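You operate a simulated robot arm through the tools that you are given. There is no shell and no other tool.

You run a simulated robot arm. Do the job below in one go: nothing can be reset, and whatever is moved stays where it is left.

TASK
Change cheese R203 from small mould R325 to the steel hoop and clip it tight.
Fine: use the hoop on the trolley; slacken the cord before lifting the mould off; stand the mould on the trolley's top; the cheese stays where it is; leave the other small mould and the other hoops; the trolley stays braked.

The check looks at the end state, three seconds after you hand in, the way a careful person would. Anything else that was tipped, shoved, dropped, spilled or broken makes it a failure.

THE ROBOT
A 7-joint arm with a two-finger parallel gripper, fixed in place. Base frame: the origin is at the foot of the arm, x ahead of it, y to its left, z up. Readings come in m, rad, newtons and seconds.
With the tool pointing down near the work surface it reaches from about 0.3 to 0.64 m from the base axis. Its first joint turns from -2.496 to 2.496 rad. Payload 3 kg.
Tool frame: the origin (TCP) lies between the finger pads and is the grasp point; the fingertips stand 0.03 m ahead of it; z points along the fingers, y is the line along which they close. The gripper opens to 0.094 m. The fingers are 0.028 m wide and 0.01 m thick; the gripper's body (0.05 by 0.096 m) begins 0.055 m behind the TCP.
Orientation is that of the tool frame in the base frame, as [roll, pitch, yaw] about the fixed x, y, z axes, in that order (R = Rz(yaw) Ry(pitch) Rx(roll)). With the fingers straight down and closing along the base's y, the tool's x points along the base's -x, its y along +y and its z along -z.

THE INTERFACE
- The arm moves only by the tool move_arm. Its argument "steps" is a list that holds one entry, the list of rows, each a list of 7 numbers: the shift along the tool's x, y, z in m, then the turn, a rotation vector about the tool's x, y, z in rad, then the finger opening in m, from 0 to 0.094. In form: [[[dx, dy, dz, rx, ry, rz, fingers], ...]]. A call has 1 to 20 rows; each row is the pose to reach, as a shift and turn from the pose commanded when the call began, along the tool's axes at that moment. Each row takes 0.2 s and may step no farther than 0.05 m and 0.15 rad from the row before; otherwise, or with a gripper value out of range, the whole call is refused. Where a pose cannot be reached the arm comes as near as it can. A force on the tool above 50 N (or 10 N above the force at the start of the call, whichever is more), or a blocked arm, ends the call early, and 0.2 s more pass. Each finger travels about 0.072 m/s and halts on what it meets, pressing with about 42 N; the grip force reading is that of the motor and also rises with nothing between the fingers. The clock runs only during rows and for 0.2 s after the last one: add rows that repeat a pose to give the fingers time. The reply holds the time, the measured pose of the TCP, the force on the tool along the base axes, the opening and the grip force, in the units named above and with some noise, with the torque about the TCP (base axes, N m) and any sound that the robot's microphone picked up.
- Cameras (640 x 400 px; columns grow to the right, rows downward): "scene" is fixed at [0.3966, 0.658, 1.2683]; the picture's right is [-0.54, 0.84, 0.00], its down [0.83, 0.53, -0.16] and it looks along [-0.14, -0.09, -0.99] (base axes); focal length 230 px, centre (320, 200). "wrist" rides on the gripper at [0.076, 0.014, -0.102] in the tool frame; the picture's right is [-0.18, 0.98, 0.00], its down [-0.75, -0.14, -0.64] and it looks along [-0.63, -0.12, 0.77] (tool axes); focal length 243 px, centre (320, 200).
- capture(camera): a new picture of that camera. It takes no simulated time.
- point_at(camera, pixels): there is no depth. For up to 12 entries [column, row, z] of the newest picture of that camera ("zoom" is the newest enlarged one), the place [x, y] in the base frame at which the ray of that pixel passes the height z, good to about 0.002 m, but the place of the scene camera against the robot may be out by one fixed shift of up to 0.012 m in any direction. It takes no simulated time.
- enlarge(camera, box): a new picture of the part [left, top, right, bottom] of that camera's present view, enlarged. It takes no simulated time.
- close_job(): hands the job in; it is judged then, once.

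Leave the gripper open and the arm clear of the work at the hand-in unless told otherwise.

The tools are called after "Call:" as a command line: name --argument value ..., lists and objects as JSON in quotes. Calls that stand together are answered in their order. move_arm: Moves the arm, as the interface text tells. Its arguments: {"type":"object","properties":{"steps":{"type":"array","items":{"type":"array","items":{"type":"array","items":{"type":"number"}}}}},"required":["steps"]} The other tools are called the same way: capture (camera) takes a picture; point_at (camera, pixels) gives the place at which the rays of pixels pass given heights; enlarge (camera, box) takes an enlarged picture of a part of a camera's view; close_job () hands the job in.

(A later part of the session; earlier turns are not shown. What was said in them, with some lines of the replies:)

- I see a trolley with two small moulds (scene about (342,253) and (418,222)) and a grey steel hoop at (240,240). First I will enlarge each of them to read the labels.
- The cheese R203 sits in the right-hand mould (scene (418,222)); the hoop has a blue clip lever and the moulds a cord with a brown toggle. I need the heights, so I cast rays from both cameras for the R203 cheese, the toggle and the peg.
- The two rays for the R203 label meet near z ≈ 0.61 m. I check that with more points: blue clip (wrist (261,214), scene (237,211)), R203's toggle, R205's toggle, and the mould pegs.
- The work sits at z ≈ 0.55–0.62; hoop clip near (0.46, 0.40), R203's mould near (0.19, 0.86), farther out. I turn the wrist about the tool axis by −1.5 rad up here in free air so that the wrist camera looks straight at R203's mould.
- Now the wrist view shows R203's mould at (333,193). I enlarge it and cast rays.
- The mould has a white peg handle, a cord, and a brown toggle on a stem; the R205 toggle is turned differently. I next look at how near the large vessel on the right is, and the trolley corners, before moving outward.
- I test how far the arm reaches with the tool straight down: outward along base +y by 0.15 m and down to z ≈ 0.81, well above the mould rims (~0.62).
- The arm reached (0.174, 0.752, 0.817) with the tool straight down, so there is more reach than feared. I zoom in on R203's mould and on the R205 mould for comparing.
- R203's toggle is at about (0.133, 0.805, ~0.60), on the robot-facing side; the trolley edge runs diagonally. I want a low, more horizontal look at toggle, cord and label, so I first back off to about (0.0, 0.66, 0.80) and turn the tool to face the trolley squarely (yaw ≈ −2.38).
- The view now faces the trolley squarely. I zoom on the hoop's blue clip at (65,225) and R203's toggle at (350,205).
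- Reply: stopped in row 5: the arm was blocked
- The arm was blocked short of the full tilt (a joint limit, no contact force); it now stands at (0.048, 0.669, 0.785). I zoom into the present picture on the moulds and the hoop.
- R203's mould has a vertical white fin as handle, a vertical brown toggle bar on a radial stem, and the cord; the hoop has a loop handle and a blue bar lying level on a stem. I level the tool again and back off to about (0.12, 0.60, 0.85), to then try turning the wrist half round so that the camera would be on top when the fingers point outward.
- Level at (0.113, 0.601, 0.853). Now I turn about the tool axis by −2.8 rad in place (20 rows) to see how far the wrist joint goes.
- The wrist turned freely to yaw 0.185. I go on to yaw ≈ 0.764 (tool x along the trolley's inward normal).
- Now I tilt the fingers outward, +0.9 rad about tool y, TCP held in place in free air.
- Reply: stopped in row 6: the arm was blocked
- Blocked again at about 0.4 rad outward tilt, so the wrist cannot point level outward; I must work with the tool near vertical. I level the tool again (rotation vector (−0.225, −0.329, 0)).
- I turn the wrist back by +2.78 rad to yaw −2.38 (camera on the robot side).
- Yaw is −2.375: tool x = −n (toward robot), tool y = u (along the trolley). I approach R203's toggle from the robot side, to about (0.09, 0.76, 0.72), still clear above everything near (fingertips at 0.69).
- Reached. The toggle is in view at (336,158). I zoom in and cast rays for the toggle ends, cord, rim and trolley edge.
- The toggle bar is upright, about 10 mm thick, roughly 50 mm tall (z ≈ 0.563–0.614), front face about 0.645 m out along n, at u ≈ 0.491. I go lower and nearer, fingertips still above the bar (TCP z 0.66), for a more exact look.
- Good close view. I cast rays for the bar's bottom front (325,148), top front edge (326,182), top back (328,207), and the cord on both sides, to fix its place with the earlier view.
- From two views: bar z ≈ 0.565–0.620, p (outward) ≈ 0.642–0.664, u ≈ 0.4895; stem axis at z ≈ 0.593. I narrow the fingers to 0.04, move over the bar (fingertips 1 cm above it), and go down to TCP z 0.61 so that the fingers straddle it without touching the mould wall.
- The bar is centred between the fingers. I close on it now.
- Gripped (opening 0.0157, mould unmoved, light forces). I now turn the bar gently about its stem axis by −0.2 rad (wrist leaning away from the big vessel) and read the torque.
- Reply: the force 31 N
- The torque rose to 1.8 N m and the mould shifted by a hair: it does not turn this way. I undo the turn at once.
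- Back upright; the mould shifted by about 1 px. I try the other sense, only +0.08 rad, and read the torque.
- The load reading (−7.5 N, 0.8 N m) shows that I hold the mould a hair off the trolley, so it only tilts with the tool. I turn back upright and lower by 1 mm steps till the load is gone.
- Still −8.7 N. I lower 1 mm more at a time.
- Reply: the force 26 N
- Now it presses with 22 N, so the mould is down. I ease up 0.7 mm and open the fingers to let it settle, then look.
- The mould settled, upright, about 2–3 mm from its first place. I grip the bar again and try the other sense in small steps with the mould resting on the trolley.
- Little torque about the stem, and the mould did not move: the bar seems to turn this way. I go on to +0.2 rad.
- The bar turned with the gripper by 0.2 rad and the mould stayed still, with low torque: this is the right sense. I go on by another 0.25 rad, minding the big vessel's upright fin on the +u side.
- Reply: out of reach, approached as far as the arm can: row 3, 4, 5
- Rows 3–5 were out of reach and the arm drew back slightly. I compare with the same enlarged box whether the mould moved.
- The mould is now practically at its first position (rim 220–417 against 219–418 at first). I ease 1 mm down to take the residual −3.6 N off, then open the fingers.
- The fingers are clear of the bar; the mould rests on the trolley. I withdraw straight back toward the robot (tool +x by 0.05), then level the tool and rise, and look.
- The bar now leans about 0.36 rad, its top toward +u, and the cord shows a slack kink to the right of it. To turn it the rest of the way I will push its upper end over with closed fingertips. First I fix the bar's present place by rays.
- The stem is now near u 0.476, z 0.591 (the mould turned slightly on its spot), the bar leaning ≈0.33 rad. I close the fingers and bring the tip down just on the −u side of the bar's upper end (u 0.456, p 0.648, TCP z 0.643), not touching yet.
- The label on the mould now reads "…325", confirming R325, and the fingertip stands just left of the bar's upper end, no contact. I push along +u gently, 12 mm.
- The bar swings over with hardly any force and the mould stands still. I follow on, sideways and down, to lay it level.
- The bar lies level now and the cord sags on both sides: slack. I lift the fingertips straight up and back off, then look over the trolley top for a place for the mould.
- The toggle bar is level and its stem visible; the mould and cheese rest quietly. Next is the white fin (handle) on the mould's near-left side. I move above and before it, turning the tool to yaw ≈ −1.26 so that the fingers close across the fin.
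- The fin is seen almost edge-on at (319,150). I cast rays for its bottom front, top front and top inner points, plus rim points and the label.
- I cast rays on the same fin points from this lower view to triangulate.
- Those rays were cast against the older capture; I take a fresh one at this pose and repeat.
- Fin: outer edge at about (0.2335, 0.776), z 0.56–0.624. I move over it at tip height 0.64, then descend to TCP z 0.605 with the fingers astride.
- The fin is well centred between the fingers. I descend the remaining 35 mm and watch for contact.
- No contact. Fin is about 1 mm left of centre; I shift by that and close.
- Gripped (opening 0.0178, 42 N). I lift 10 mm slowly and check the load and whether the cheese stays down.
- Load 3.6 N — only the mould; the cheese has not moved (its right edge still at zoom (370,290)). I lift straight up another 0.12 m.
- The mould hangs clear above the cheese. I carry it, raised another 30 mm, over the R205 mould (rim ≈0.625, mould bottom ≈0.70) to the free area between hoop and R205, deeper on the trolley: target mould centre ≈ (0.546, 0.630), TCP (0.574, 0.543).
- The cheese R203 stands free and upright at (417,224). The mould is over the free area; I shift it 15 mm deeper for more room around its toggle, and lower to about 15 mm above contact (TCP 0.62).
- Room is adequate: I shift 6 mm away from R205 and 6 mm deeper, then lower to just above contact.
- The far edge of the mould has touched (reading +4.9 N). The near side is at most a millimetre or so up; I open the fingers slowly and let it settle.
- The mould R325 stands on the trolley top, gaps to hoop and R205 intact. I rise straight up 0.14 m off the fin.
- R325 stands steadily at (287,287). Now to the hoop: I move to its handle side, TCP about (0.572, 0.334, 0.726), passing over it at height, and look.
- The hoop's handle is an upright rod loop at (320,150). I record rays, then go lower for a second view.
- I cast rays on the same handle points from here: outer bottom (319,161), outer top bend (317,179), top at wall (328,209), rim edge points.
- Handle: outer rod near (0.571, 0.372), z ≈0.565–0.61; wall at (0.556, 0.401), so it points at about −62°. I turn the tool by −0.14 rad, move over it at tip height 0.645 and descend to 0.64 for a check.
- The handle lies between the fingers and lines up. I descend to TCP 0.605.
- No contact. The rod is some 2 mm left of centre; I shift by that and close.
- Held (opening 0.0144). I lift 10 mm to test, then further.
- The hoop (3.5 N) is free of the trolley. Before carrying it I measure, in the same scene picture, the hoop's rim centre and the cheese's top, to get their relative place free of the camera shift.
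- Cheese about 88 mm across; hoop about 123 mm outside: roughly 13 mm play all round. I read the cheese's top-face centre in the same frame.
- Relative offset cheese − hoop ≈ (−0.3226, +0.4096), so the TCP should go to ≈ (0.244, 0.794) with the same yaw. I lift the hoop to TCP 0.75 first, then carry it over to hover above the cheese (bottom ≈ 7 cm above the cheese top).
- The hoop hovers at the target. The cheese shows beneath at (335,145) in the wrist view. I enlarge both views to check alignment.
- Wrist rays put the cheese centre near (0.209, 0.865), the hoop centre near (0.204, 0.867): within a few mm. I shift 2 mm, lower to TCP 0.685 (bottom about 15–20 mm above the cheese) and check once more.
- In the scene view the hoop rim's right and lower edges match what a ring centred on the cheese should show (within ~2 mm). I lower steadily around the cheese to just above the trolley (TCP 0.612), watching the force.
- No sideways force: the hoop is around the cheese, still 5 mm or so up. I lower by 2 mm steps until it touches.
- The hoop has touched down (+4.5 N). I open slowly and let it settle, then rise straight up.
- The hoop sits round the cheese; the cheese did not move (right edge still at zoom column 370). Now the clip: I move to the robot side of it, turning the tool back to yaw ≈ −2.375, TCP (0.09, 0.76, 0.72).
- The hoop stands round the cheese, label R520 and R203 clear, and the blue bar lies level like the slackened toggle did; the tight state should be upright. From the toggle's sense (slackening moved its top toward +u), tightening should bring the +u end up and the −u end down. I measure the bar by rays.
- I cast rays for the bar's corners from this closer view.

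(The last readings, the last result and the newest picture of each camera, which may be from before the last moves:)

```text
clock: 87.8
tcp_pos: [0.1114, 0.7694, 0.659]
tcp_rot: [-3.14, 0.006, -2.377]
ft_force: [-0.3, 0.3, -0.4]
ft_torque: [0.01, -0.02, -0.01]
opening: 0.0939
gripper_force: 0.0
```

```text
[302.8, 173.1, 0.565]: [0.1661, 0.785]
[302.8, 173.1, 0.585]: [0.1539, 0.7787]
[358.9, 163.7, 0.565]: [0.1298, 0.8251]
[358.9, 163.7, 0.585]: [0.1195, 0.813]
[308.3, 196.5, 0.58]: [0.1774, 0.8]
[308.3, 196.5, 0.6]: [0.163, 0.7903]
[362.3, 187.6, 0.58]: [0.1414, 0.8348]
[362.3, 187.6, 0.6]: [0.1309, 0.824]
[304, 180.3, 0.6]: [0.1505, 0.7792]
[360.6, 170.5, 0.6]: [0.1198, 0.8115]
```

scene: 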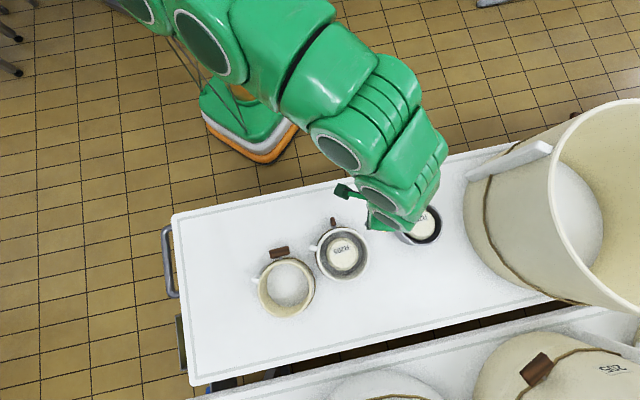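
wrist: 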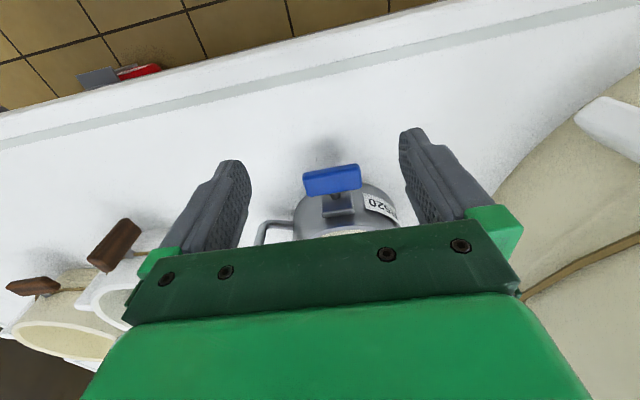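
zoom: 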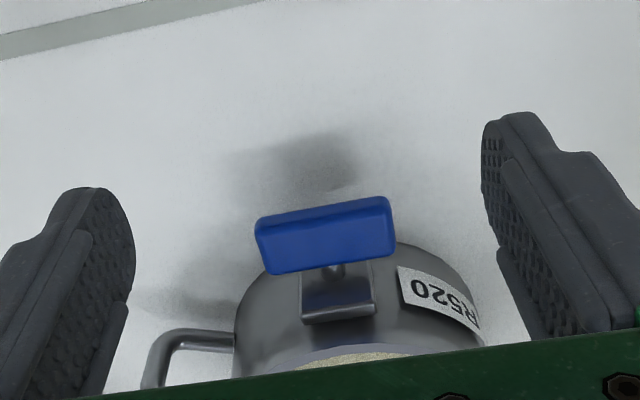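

Blue bar: u 0.450–0.5035, p 0.664–0.677, z ≈ 0.566–0.586, stem at u ≈ 0.4775. I close the fingers and bring the tips above its −u end (TCP u 0.447, p 0.660, tip z 0.595), not touching yet.

Call:
move_arm --steps '[[[0, -0.01, 0, 0, 0, 0, 0.06], [0, -0.02, 0, 0, 0, 0, 0.03], [0, -0.0297, 0, 0, 0, 0, 0.0], [0, -0.0297, 0, 0, 0, 0, 0.0], [-0.0229, -0.0297, 0, 0, 0, 0, 0.0], [-0.0458, -0.0297, 0, 0, 0, 0, 0.0], [-0.0458, -0.0297, 0.018, 0, 0, 0, 0.0], [-0.0458, -0.0297, 0.034, 0, 0, 0, 0.0], [-0.0458, -0.0297, 0.034, 0, 0, 0, 0.0]]]'

Call:
capture --camera "wrist"

Call:
enlarge --camera "wrist" --box '[240, 80, 440, 250]'

Call:
enlarge --camera "scene" --box '[370, 140, 470, 260]'

```text
clock: 89.8
tcp_pos: [0.1651, 0.7806, 0.6253]
tcp_rot: [-3.141, 0.004, -2.378]
ft_force: [-0.1, 0.2, -0.4]
ft_torque: [-0.01, -0.03, 0.01]
opening: 0.0
gripper_force: 32.8
```

```text
taken
```

wrist: 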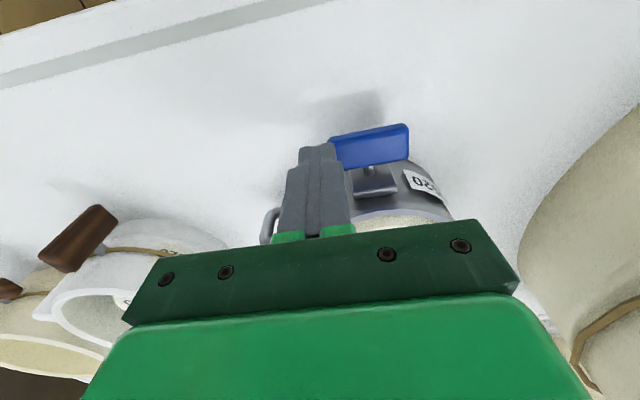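

```text
2.35 times, centred on (340, 165) of wrist
```

zoom: 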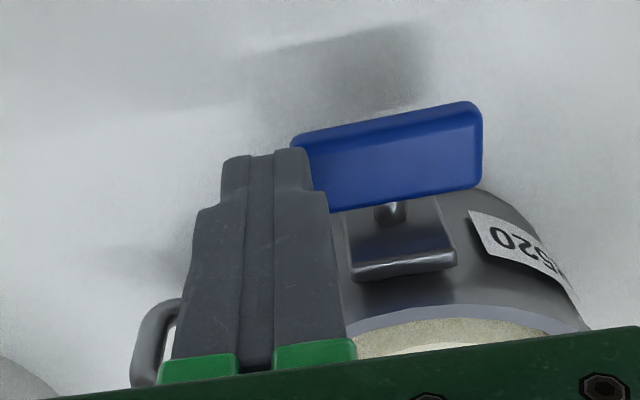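

```text
3.33 times, centred on (420, 200) of scene
```

zoom: 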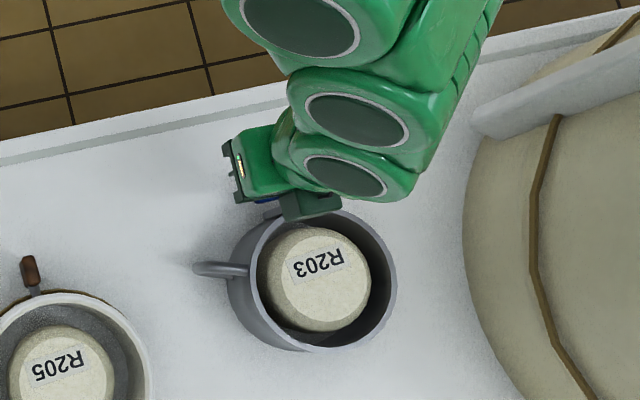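

The fingertip stands over the bar's −u end, stem about 20 mm to its right. I press down slowly, 14 mm in small rows, reading the force.

Call:
move_arm --steps '[[[0, 0, 0.006, 0, 0, 0, 0.0], [0, 0, 0.01, 0, 0, 0, 0.0], [0, 0, 0.012, 0, 0, 0, 0.0]]]'

Call:
enlarge --camera "wrist" --box '[240, 80, 440, 250]'

Call:
move_arm --steps '[[[0, 0, 0.001, 0, 0, 0, 0.0], [0, 0, 0.002, 0, 0, 0, 0.0]]]'

Call:
enlarge --camera "wrist" --box '[240, 80, 440, 250]'

Call:
enlarge --camera "scene" --box '[370, 140, 470, 260]'

```text
clock: 90.6
tcp_pos: [0.1655, 0.7815, 0.6125]
tcp_rot: [-3.141, 0.007, -2.376]
ft_force: [0.6, 0.1, 0.1]
ft_torque: [-0.03, -0.01, 0.02]
opening: 0.0003
gripper_force: 32.7
```

```text
2.35 times, centred on (340, 165) of wrist
```

zoom: 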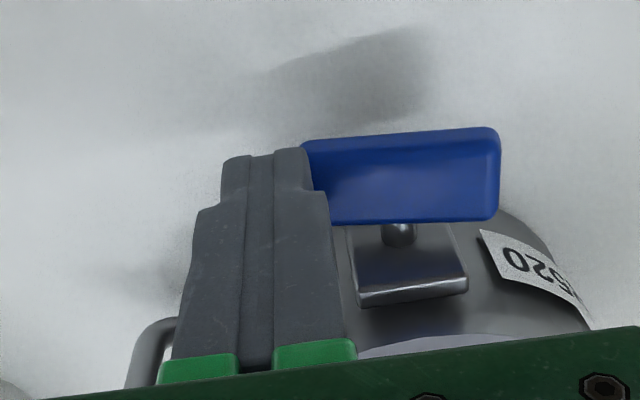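

```text
clock: 91.2
tcp_pos: [0.1652, 0.7808, 0.6115]
tcp_rot: [-3.139, 0.005, -2.376]
ft_force: [-0.4, -0.8, 0.3]
ft_torque: [0.02, -0.01, 0.0]
opening: 0.0
gripper_force: 33.2
```

```text
2.35 times, centred on (340, 165) of wrist
```

zoom: 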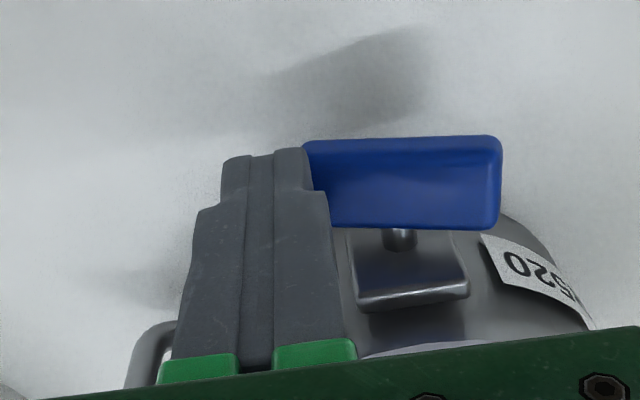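

```text
3.33 times, centred on (420, 200) of scene
```

zoom: 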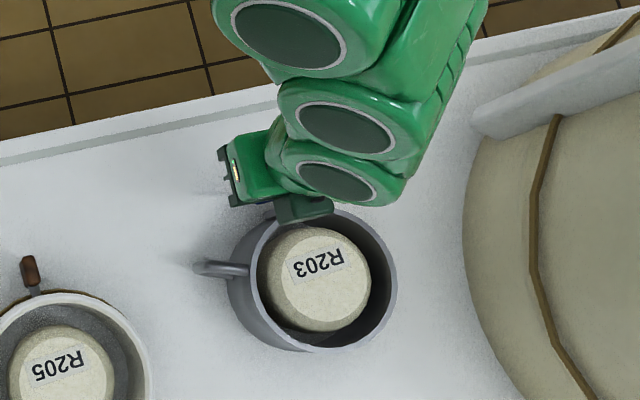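

The bar turns this way with practically no force. I keep pressing down, another 15 mm.

Call:
move_arm --steps '[[[0, 0, 0.003, 0, 0, 0, 0.0], [0, 0, 0.006, 0, 0, 0, 0.0], [0, 0, 0.009, 0, 0, 0, 0.0], [0, 0, 0.012, 0, 0, 0, 0.0], [0, 0.001, 0.015, 0, 0, 0, 0.0]]]'

Call:
capture --camera "wrist"

Call:
enlarge --camera "wrist" --box '[240, 80, 440, 250]'

Call:
enlarge --camera "scene" --box '[370, 140, 470, 260]'

```text
clock: 92.4
tcp_pos: [0.1649, 0.7799, 0.5977]
tcp_rot: [-3.14, 0.006, -2.377]
ft_force: [0.4, 0.4, 0.2]
ft_torque: [-0.02, 0.0, -0.05]
opening: 0.0
gripper_force: 33.8
```

```text
taken
```

wrist: 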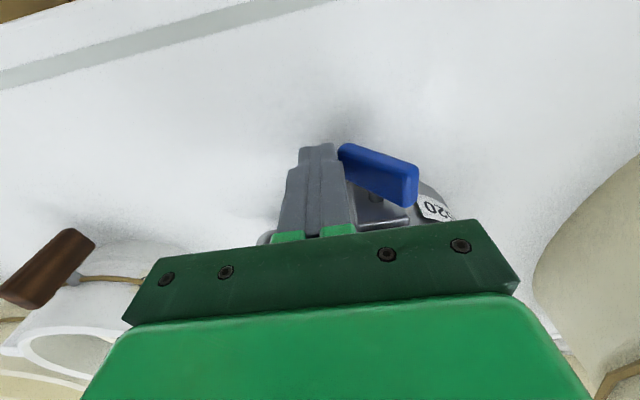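

```text
2.35 times, centred on (340, 165) of wrist
```

zoom: 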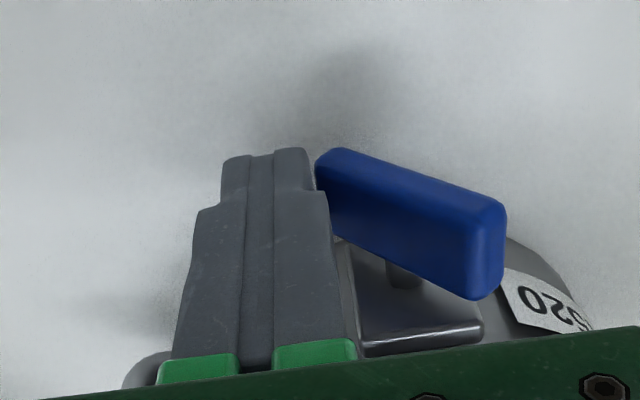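

```text
3.33 times, centred on (420, 200) of scene
```

zoom: 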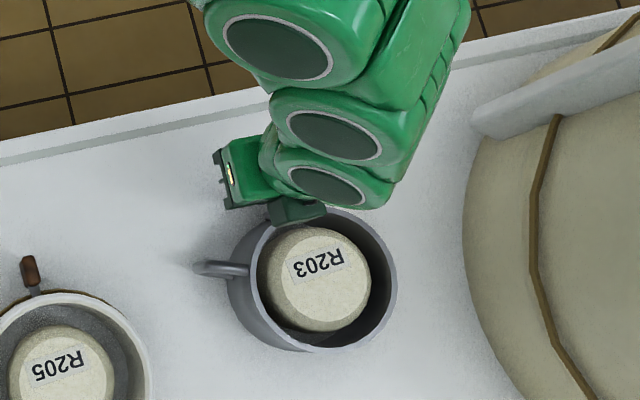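

It has turned about 45°, with no force and the hoop and cheese unmoved. I follow the end round further: 4.5 mm sideways and 7 mm down.

Call:
move_arm --steps '[[[0, 0.001, 0.002, 0, 0, 0, 0.0], [0, 0.002, 0.004, 0, 0, 0, 0.0], [0, 0.0035, 0.006, 0, 0, 0, 0.0], [0, 0.0045, 0.0071, 0, 0, 0, 0.0]]]'

Call:
enlarge --camera "wrist" --box '[240, 80, 440, 250]'

Call:
enlarge --camera "scene" --box '[370, 140, 470, 260]'

```text
clock: 93.4
tcp_pos: [0.1606, 0.7839, 0.5887]
tcp_rot: [-3.141, 0.004, -2.377]
ft_force: [0.3, 0.1, 0.3]
ft_torque: [0.01, -0.01, -0.01]
opening: 0.0001
gripper_force: 33.4
```

```text
2.35 times, centred on (340, 165) of wrist
```

zoom: 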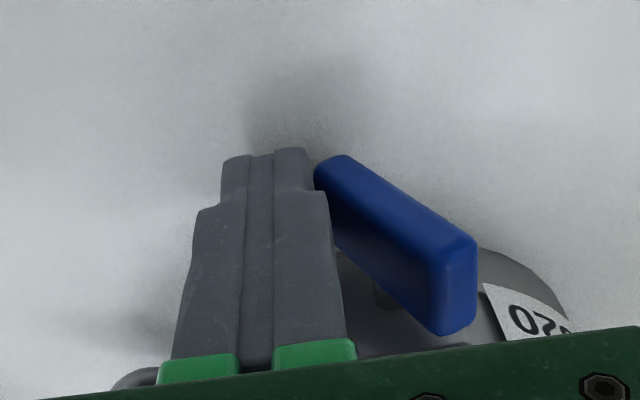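

```text
3.33 times, centred on (420, 200) of scene
```

zoom: 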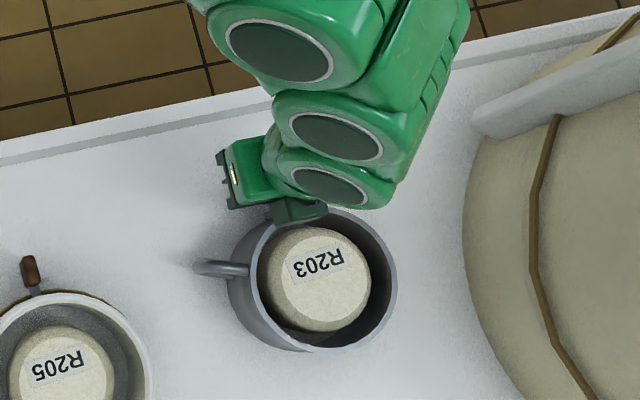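

About 60° now. I push on 6 mm sideways with 3 mm down to bring it closer to upright.

Call:
move_arm --steps '[[[0, 0.002, 0.0012, 0, 0, 0, 0.0], [0, 0.004, 0.0022, 0, 0, 0, 0.0], [0, 0.006, 0.003, 0, 0, 0, 0.0]]]'

Call:
enlarge --camera "wrist" --box '[240, 80, 440, 250]'

Call:
enlarge --camera "scene" --box '[370, 140, 470, 260]'

```text
clock: 94.2
tcp_pos: [0.1568, 0.7879, 0.5865]
tcp_rot: [-3.14, 0.003, -2.377]
ft_force: [-0.5, 0.1, 0.3]
ft_torque: [0.06, 0.05, 0.01]
opening: 0.0
gripper_force: 33.3
```

```text
2.35 times, centred on (340, 165) of wrist
```

zoom: 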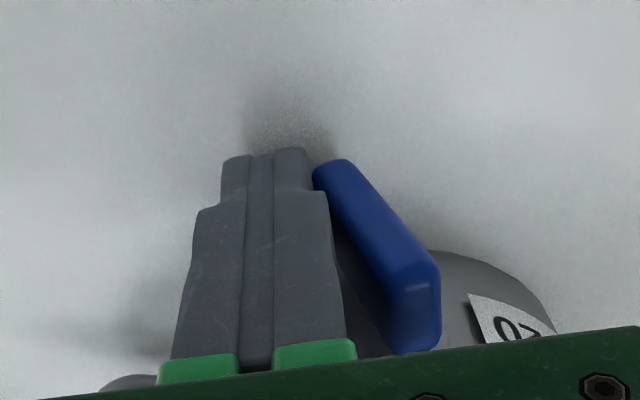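

```text
3.33 times, centred on (420, 200) of scene
```

zoom: 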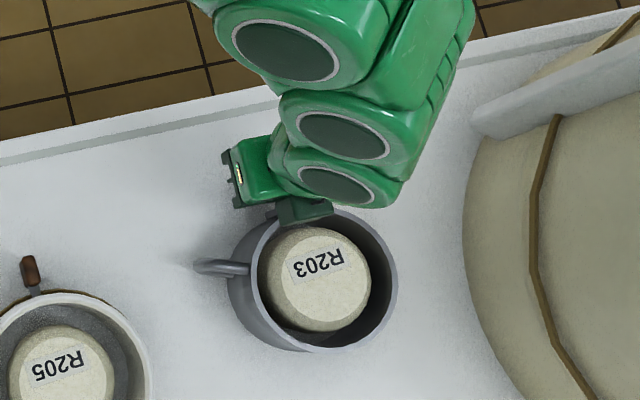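

The bar stands about 70–75° up; hoop and cheese unmoved. For the last bit I will squeeze it upright between the fingers (a pure couple). I back off, open to 0.06, and come in astride the bar, centred on u ≈ 0.4775.

Call:
move_arm --steps '[[[0, -0.004, 0, 0, 0, 0, 0.0], [0.025, -0.004, 0, 0, 0, 0, 0.0], [0.045, -0.004, 0, 0, 0, 0, 0.0], [0.045, -0.004, -0.02, 0, 0, 0, 0.03], [0.045, 0.01, -0.02, 0, 0, 0, 0.05], [0.045, 0.019, -0.02, 0, 0, 0, 0.06], [0.045, 0.019, -0.02, 0, 0, 0, 0.06]]]'

Call:
capture --camera "wrist"

Call:
enlarge --camera "wrist" --box '[240, 80, 440, 250]'

```text
clock: 95.8
tcp_pos: [0.1115, 0.7715, 0.6059]
tcp_rot: [-3.141, 0.006, -2.378]
ft_force: [-0.1, -0.5, 0.2]
ft_torque: [0.0, 0.0, -0.01]
opening: 0.0598
gripper_force: 0.2
```

```text
taken
```

wrist: 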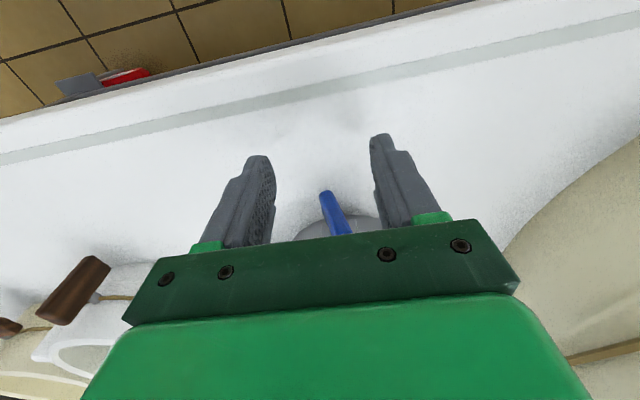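

```text
2.35 times, centred on (340, 165) of wrist
```

zoom: 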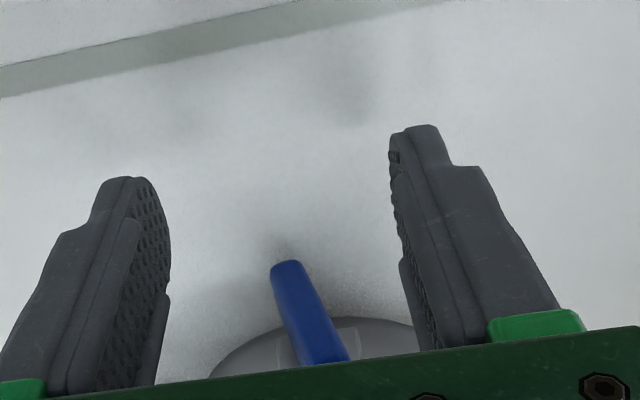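

The bar stands between the finger lines. I move in 45 mm and go down 18 mm, still open.

Call:
move_arm --steps '[[[-0.015, 0, 0, 0, 0, 0, 0.06], [-0.03, 0, 0, 0, 0, 0, 0.06], [-0.045, 0, 0, 0, 0, 0, 0.06], [-0.045, 0, 0.01, 0, 0, 0, 0.06], [-0.045, 0, 0.018, 0, 0, 0, 0.05], [-0.045, 0, 0.018, 0, 0, 0, 0.05]]]'

Call:
capture --camera "wrist"

Call:
enlarge --camera "wrist" --box '[240, 80, 440, 250]'

Call:
enlarge --camera "scene" --box '[370, 140, 470, 260]'

```text
clock: 97.2
tcp_pos: [0.1448, 0.8018, 0.5883]
tcp_rot: [-3.139, 0.005, -2.378]
ft_force: [-1.0, -0.4, -0.2]
ft_torque: [0.0, 0.01, 0.02]
opening: 0.0497
gripper_force: 0.0
```

```text
taken
```

wrist: 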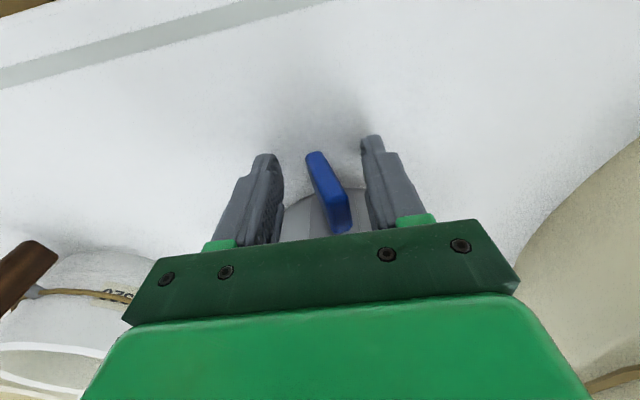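

```text
2.35 times, centred on (340, 165) of wrist
```

zoom: 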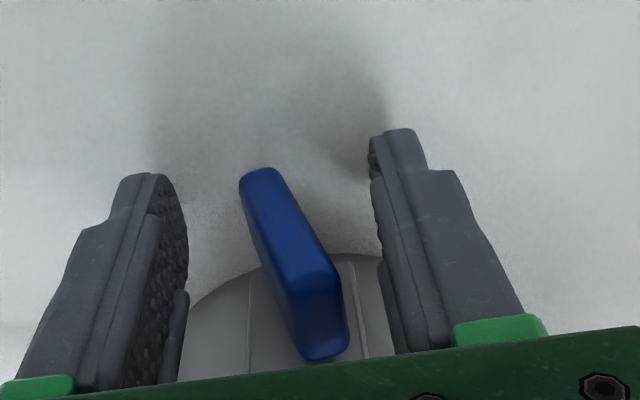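

```text
3.33 times, centred on (420, 200) of scene
```

zoom: 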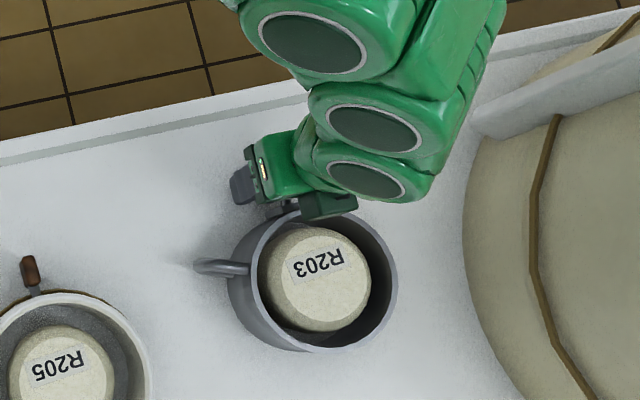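

Centred to within 2 mm; I shift +2 mm and close slowly to square the bar upright.

Call:
move_arm --steps '[[[0, 0.002, 0, 0, 0, 0, 0.044], [0, 0.002, 0, 0, 0, 0, 0.038], [0, 0.002, 0, 0, 0, 0, 0.033], [0, 0.002, 0, 0, 0, 0, 0.028], [0, 0.002, 0, 0, 0, 0, 0.024], [0, 0.002, 0, 0, 0, 0, 0.02], [0, 0.002, 0, 0, 0, 0, 0.016]]]'

Call:
enlarge --camera "wrist" --box '[240, 80, 440, 250]'

Call:
enlarge --camera "scene" --box '[370, 140, 470, 260]'

```text
clock: 98.8
tcp_pos: [0.1432, 0.8035, 0.5879]
tcp_rot: [-3.139, 0.005, -2.378]
ft_force: [-0.2, -1.1, -1.1]
ft_torque: [0.0, -0.01, 0.01]
opening: 0.0165
gripper_force: 0.5
```

```text
2.35 times, centred on (340, 165) of wrist
```

zoom: 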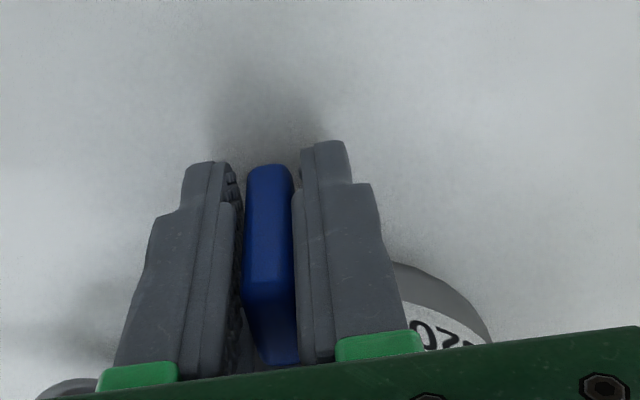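

```text
3.33 times, centred on (420, 200) of scene
```

zoom: 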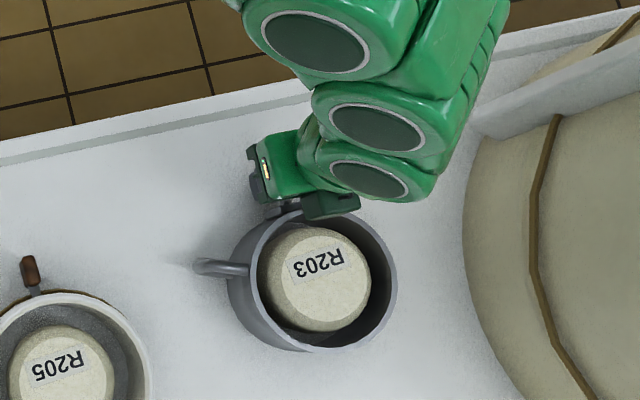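

The bar is upright between the pads. I press fully closed to square it.

Call:
move_arm --steps '[[[0, 0, 0, 0, 0, 0, 0.012], [0, 0, 0, 0, 0, 0, 0.006], [0, 0, 0, 0, 0, 0, 0.0], [0, 0, 0, 0, 0, 0, 0.0]]]'

Call:
enlarge --camera "wrist" --box '[240, 80, 440, 250]'

Call:
enlarge --camera "scene" --box '[370, 140, 470, 260]'

```text
clock: 99.8
tcp_pos: [0.1435, 0.8032, 0.589]
tcp_rot: [-3.139, 0.004, -2.376]
ft_force: [1.1, -1.0, -0.5]
ft_torque: [0.03, 0.02, -0.01]
opening: 0.0156
gripper_force: 41.5
```

```text
2.35 times, centred on (340, 165) of wrist
```

zoom: 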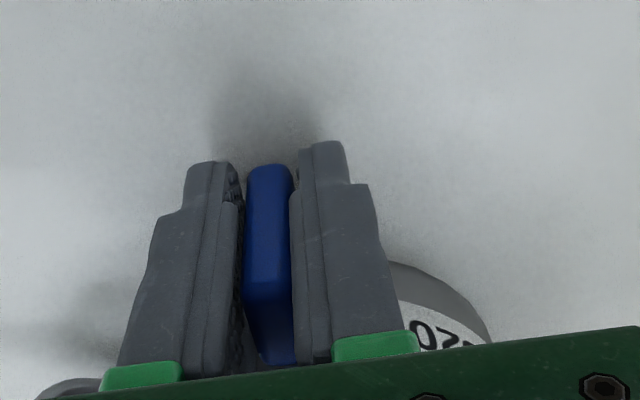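

```text
3.33 times, centred on (420, 200) of scene
```

zoom: 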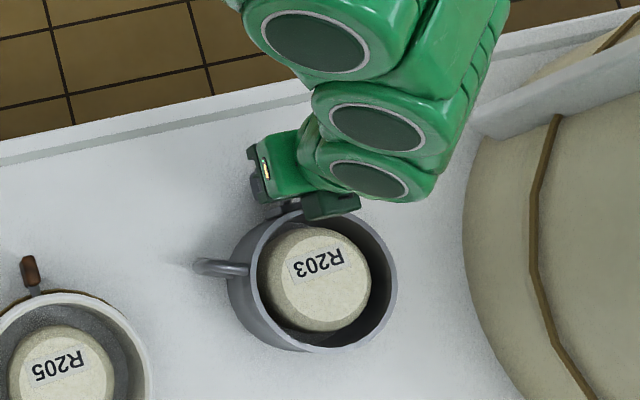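

Upright with no residual torque. To be sure the clip is at its stop, I turn a little further in the same sense (−0.05 rad about the stem) and read the torque.

Call:
move_arm --steps '[[[0, -0.0003, 0, -0.025, 0, 0, 0.0], [0, -0.0006, 0, -0.05, 0, 0, 0.0], [0, -0.0006, 0, -0.05, 0, 0, 0.0]]]'

Call:
enlarge --camera "scene" --box '[370, 140, 470, 260]'

```text
clock: 100.6
tcp_pos: [0.1433, 0.8041, 0.5898]
tcp_rot: [3.091, 0.008, -2.376]
ft_force: [-3.6, 1.5, 7.1]
ft_torque: [-0.08, -1.06, 0.18]
opening: 0.0155
gripper_force: 42.4
```

```text
3.33 times, centred on (420, 200) of scene
```

zoom: 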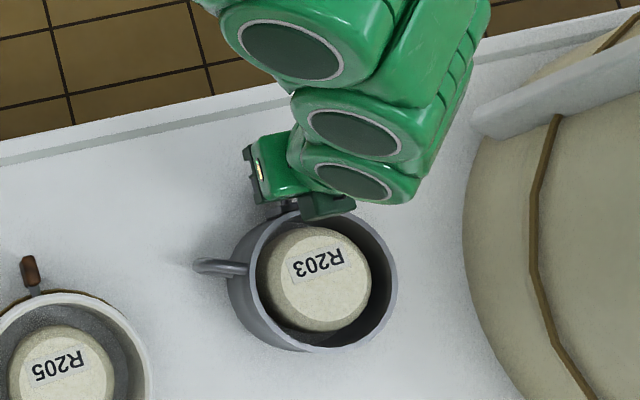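

Torque rose to about 0.8 N m at once: the clip is at its stop, upright — tight. I turn back to neutral and open the fingers.

Call:
move_arm --steps '[[[0, 0.0003, 0, 0.025, 0, 0, 0.0], [0, 0.0006, 0, 0.05, 0, 0, 0.0], [0, 0.0006, 0, 0.05, 0, 0, 0.0]]]'

Call:
move_arm --steps '[[[0, 0, 0, 0, 0, 0, 0.018], [0, 0, 0, 0, 0, 0, 0.024], [0, 0, 0, 0, 0, 0, 0.034], [0, 0, 0, 0, 0, 0, 0.046], [0, 0, 0, 0, 0, 0, 0.05]]]'

Call:
capture --camera "wrist"

Call:
enlarge --camera "wrist" --box '[240, 80, 440, 250]'

```text
clock: 101.4
tcp_pos: [0.1422, 0.8031, 0.5887]
tcp_rot: [-3.14, 0.005, -2.376]
ft_force: [-1.6, -7.3, 12.9]
ft_torque: [-0.08, 0.05, -0.06]
opening: 0.0156
gripper_force: 41.2
```

```text
clock: 102.6
tcp_pos: [0.1433, 0.803, 0.5877]
tcp_rot: [-3.14, 0.005, -2.378]
ft_force: [0.2, -0.6, 0.3]
ft_torque: [-0.01, 0.0, 0.02]
opening: 0.0498
gripper_force: 0.0
```

```text
taken
```

wrist: 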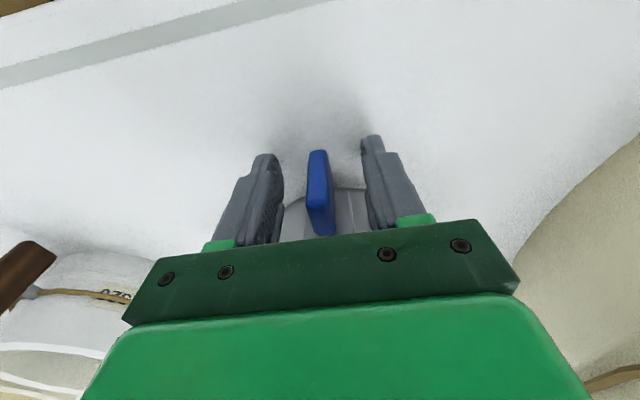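

```text
2.35 times, centred on (340, 165) of wrist
```

zoom: 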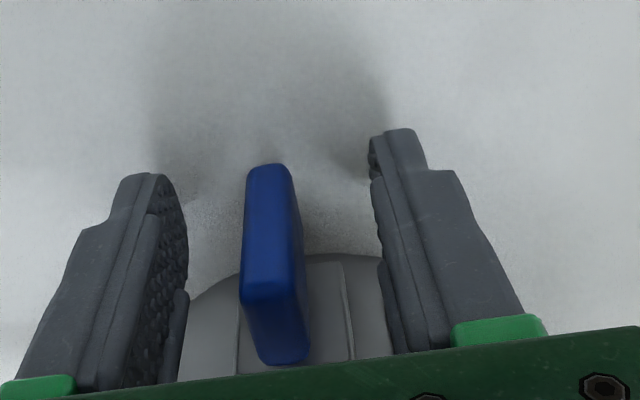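

The clip stays upright. I withdraw straight back toward the robot, then up and away.

Call:
move_arm --steps '[[[0.02, 0, 0, 0, 0, 0, 0.05], [0.045, 0, 0, 0, 0, 0, 0.05], [0.06, 0, -0.03, 0, 0, 0, 0.06], [0.07, 0, -0.06, 0, 0, 0, 0.08], [0.08, 0, -0.1, 0, 0, 0, 0.094], [0.08, 0, -0.14, 0, 0, 0, 0.094], [0.08, 0, -0.14, 0, 0, 0, 0.094]]]'

Call:
capture --camera "wrist"

Call:
enlarge --camera "wrist" --box '[260, 110, 420, 245]'

Call:
capture --camera "scene"

Call:
enlarge --camera "scene" --box '[370, 140, 470, 260]'

```text
clock: 104.2
tcp_pos: [0.0858, 0.7486, 0.7279]
tcp_rot: [3.14, 0.005, -2.377]
ft_force: [0.1, 0.0, -0.3]
ft_torque: [-0.02, 0.02, 0.01]
opening: 0.0939
gripper_force: 0.0
```

```text
taken
```

wrist: 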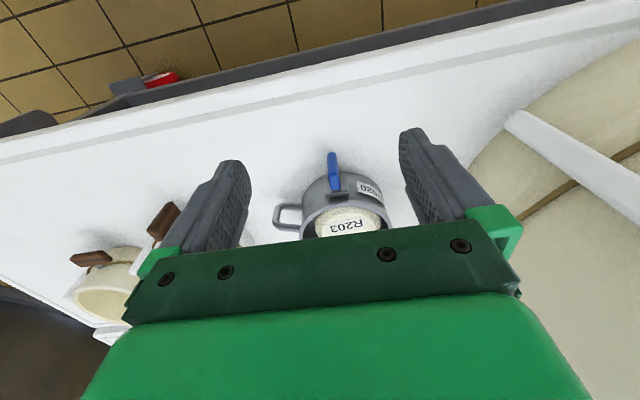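

```text
2.96 times, centred on (340, 178) of wrist
```

zoom: 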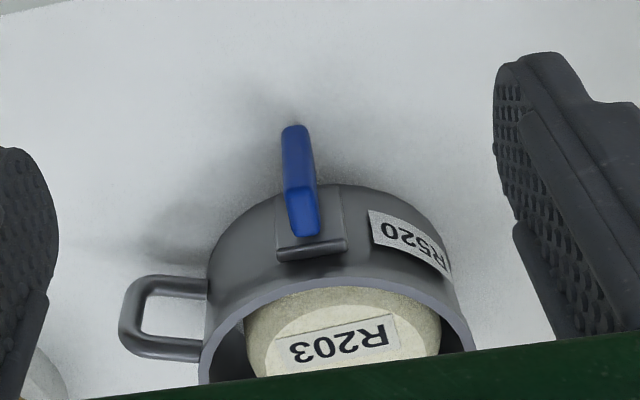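

```text
taken
```

scene: 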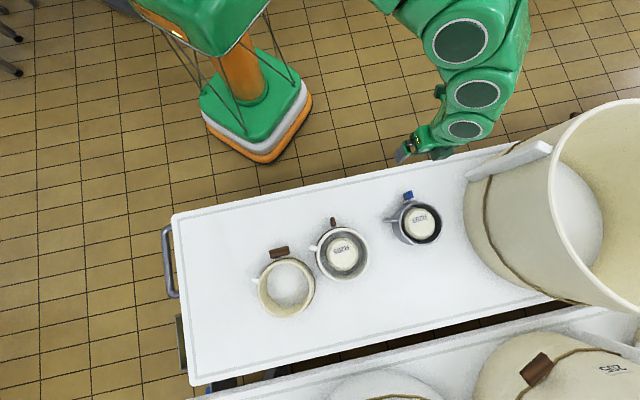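

```text
3.33 times, centred on (420, 200) of scene
```

zoom: 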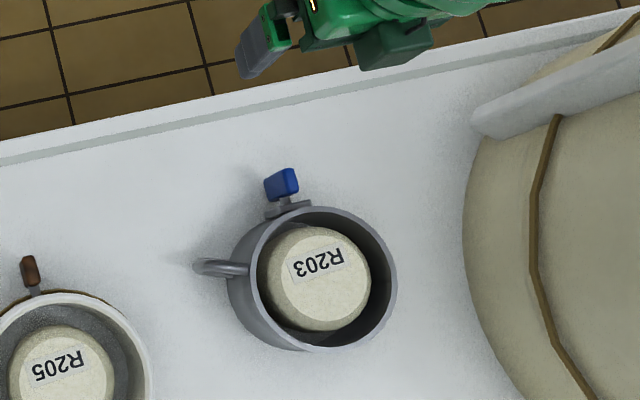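

The hoop R520 stands round R203 with the clip upright, R325 stands on the trolley, R205 untouched. I draw the arm clear, back to about (0.10, 0.60, 0.85), and take a last look.

Call:
move_arm --steps '[[[0.015, -0.02, -0.03, 0, 0, 0, 0.094], [0.03, -0.04, -0.05, 0, 0, 0, 0.094], [0.045, -0.06, -0.07, 0, 0, 0, 0.094], [0.06, -0.082, -0.09, 0, 0, 0, 0.094], [0.075, -0.102, -0.105, 0, 0, 0, 0.094], [0.0894, -0.1221, -0.12, 0, 0, 0, 0.094], [0.0894, -0.1221, -0.12, 0, 0, 0, 0.094]]]'

Call:
capture --camera "scene"

Call:
enlarge --camera "scene" --box '[200, 170, 460, 330]'

Call:
capture --camera "wrist"

```text
clock: 105.8
tcp_pos: [0.1133, 0.5942, 0.8415]
tcp_rot: [3.141, -0.013, -2.4]
ft_force: [-0.3, 0.2, 0.4]
ft_torque: [0.0, 0.0, 0.01]
opening: 0.0942
gripper_force: 0.0
```

```text
taken
```

scene: 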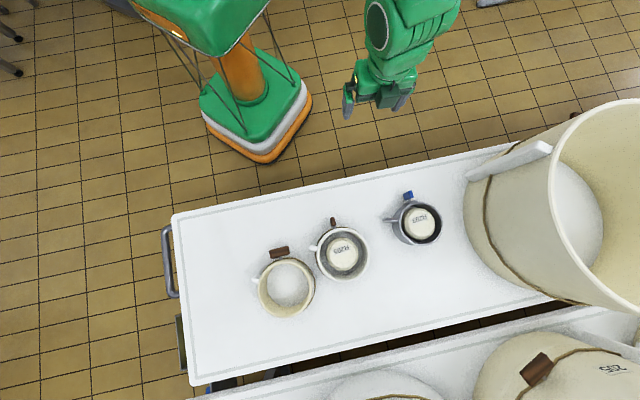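

```text
2.46 times, centred on (330, 250) of scene
```

zoom: 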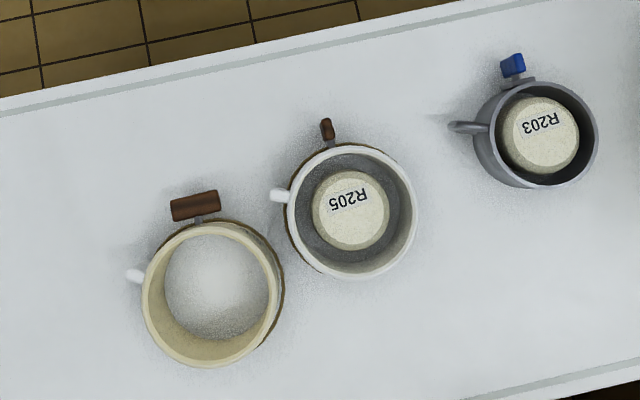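

```text
taken
```

wrist: 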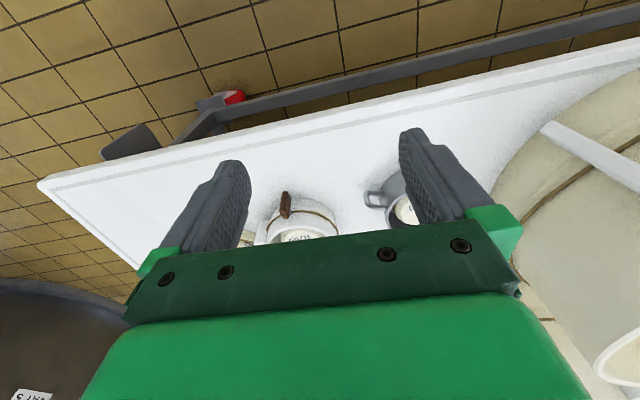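

Everything is in order: R203 is in hoop R520 with the clip upright, R325 stands on the trolley with a slack cord, R205 and the vessels are untouched, the gripper is open, and the arm is clear. I hand in.

Call:
close_job

```text
The job is handed in.
```

Cheese R203 is now in the steel hoop from the trolley (R520). The blue clip is turned upright to its stop, and I handed the job in.

- **Cord:** I slackened the cord on mould R325 before lifting it. I first tried the toggle the wrong way, which lifted the mould and cheese slightly, shifted them a few millimetres and set them back down. In the last picture the cheese is about 4 mm from where it started.
- **Mould R325:** It stands on the trolley top, clear of the other items, with its cord slack.
- **Everything else:** I did not touch the other small mould with R205, the other hoops, the large vessels or the trolley brake.
- **Arm:** The gripper is open and the arm is clear of the work.
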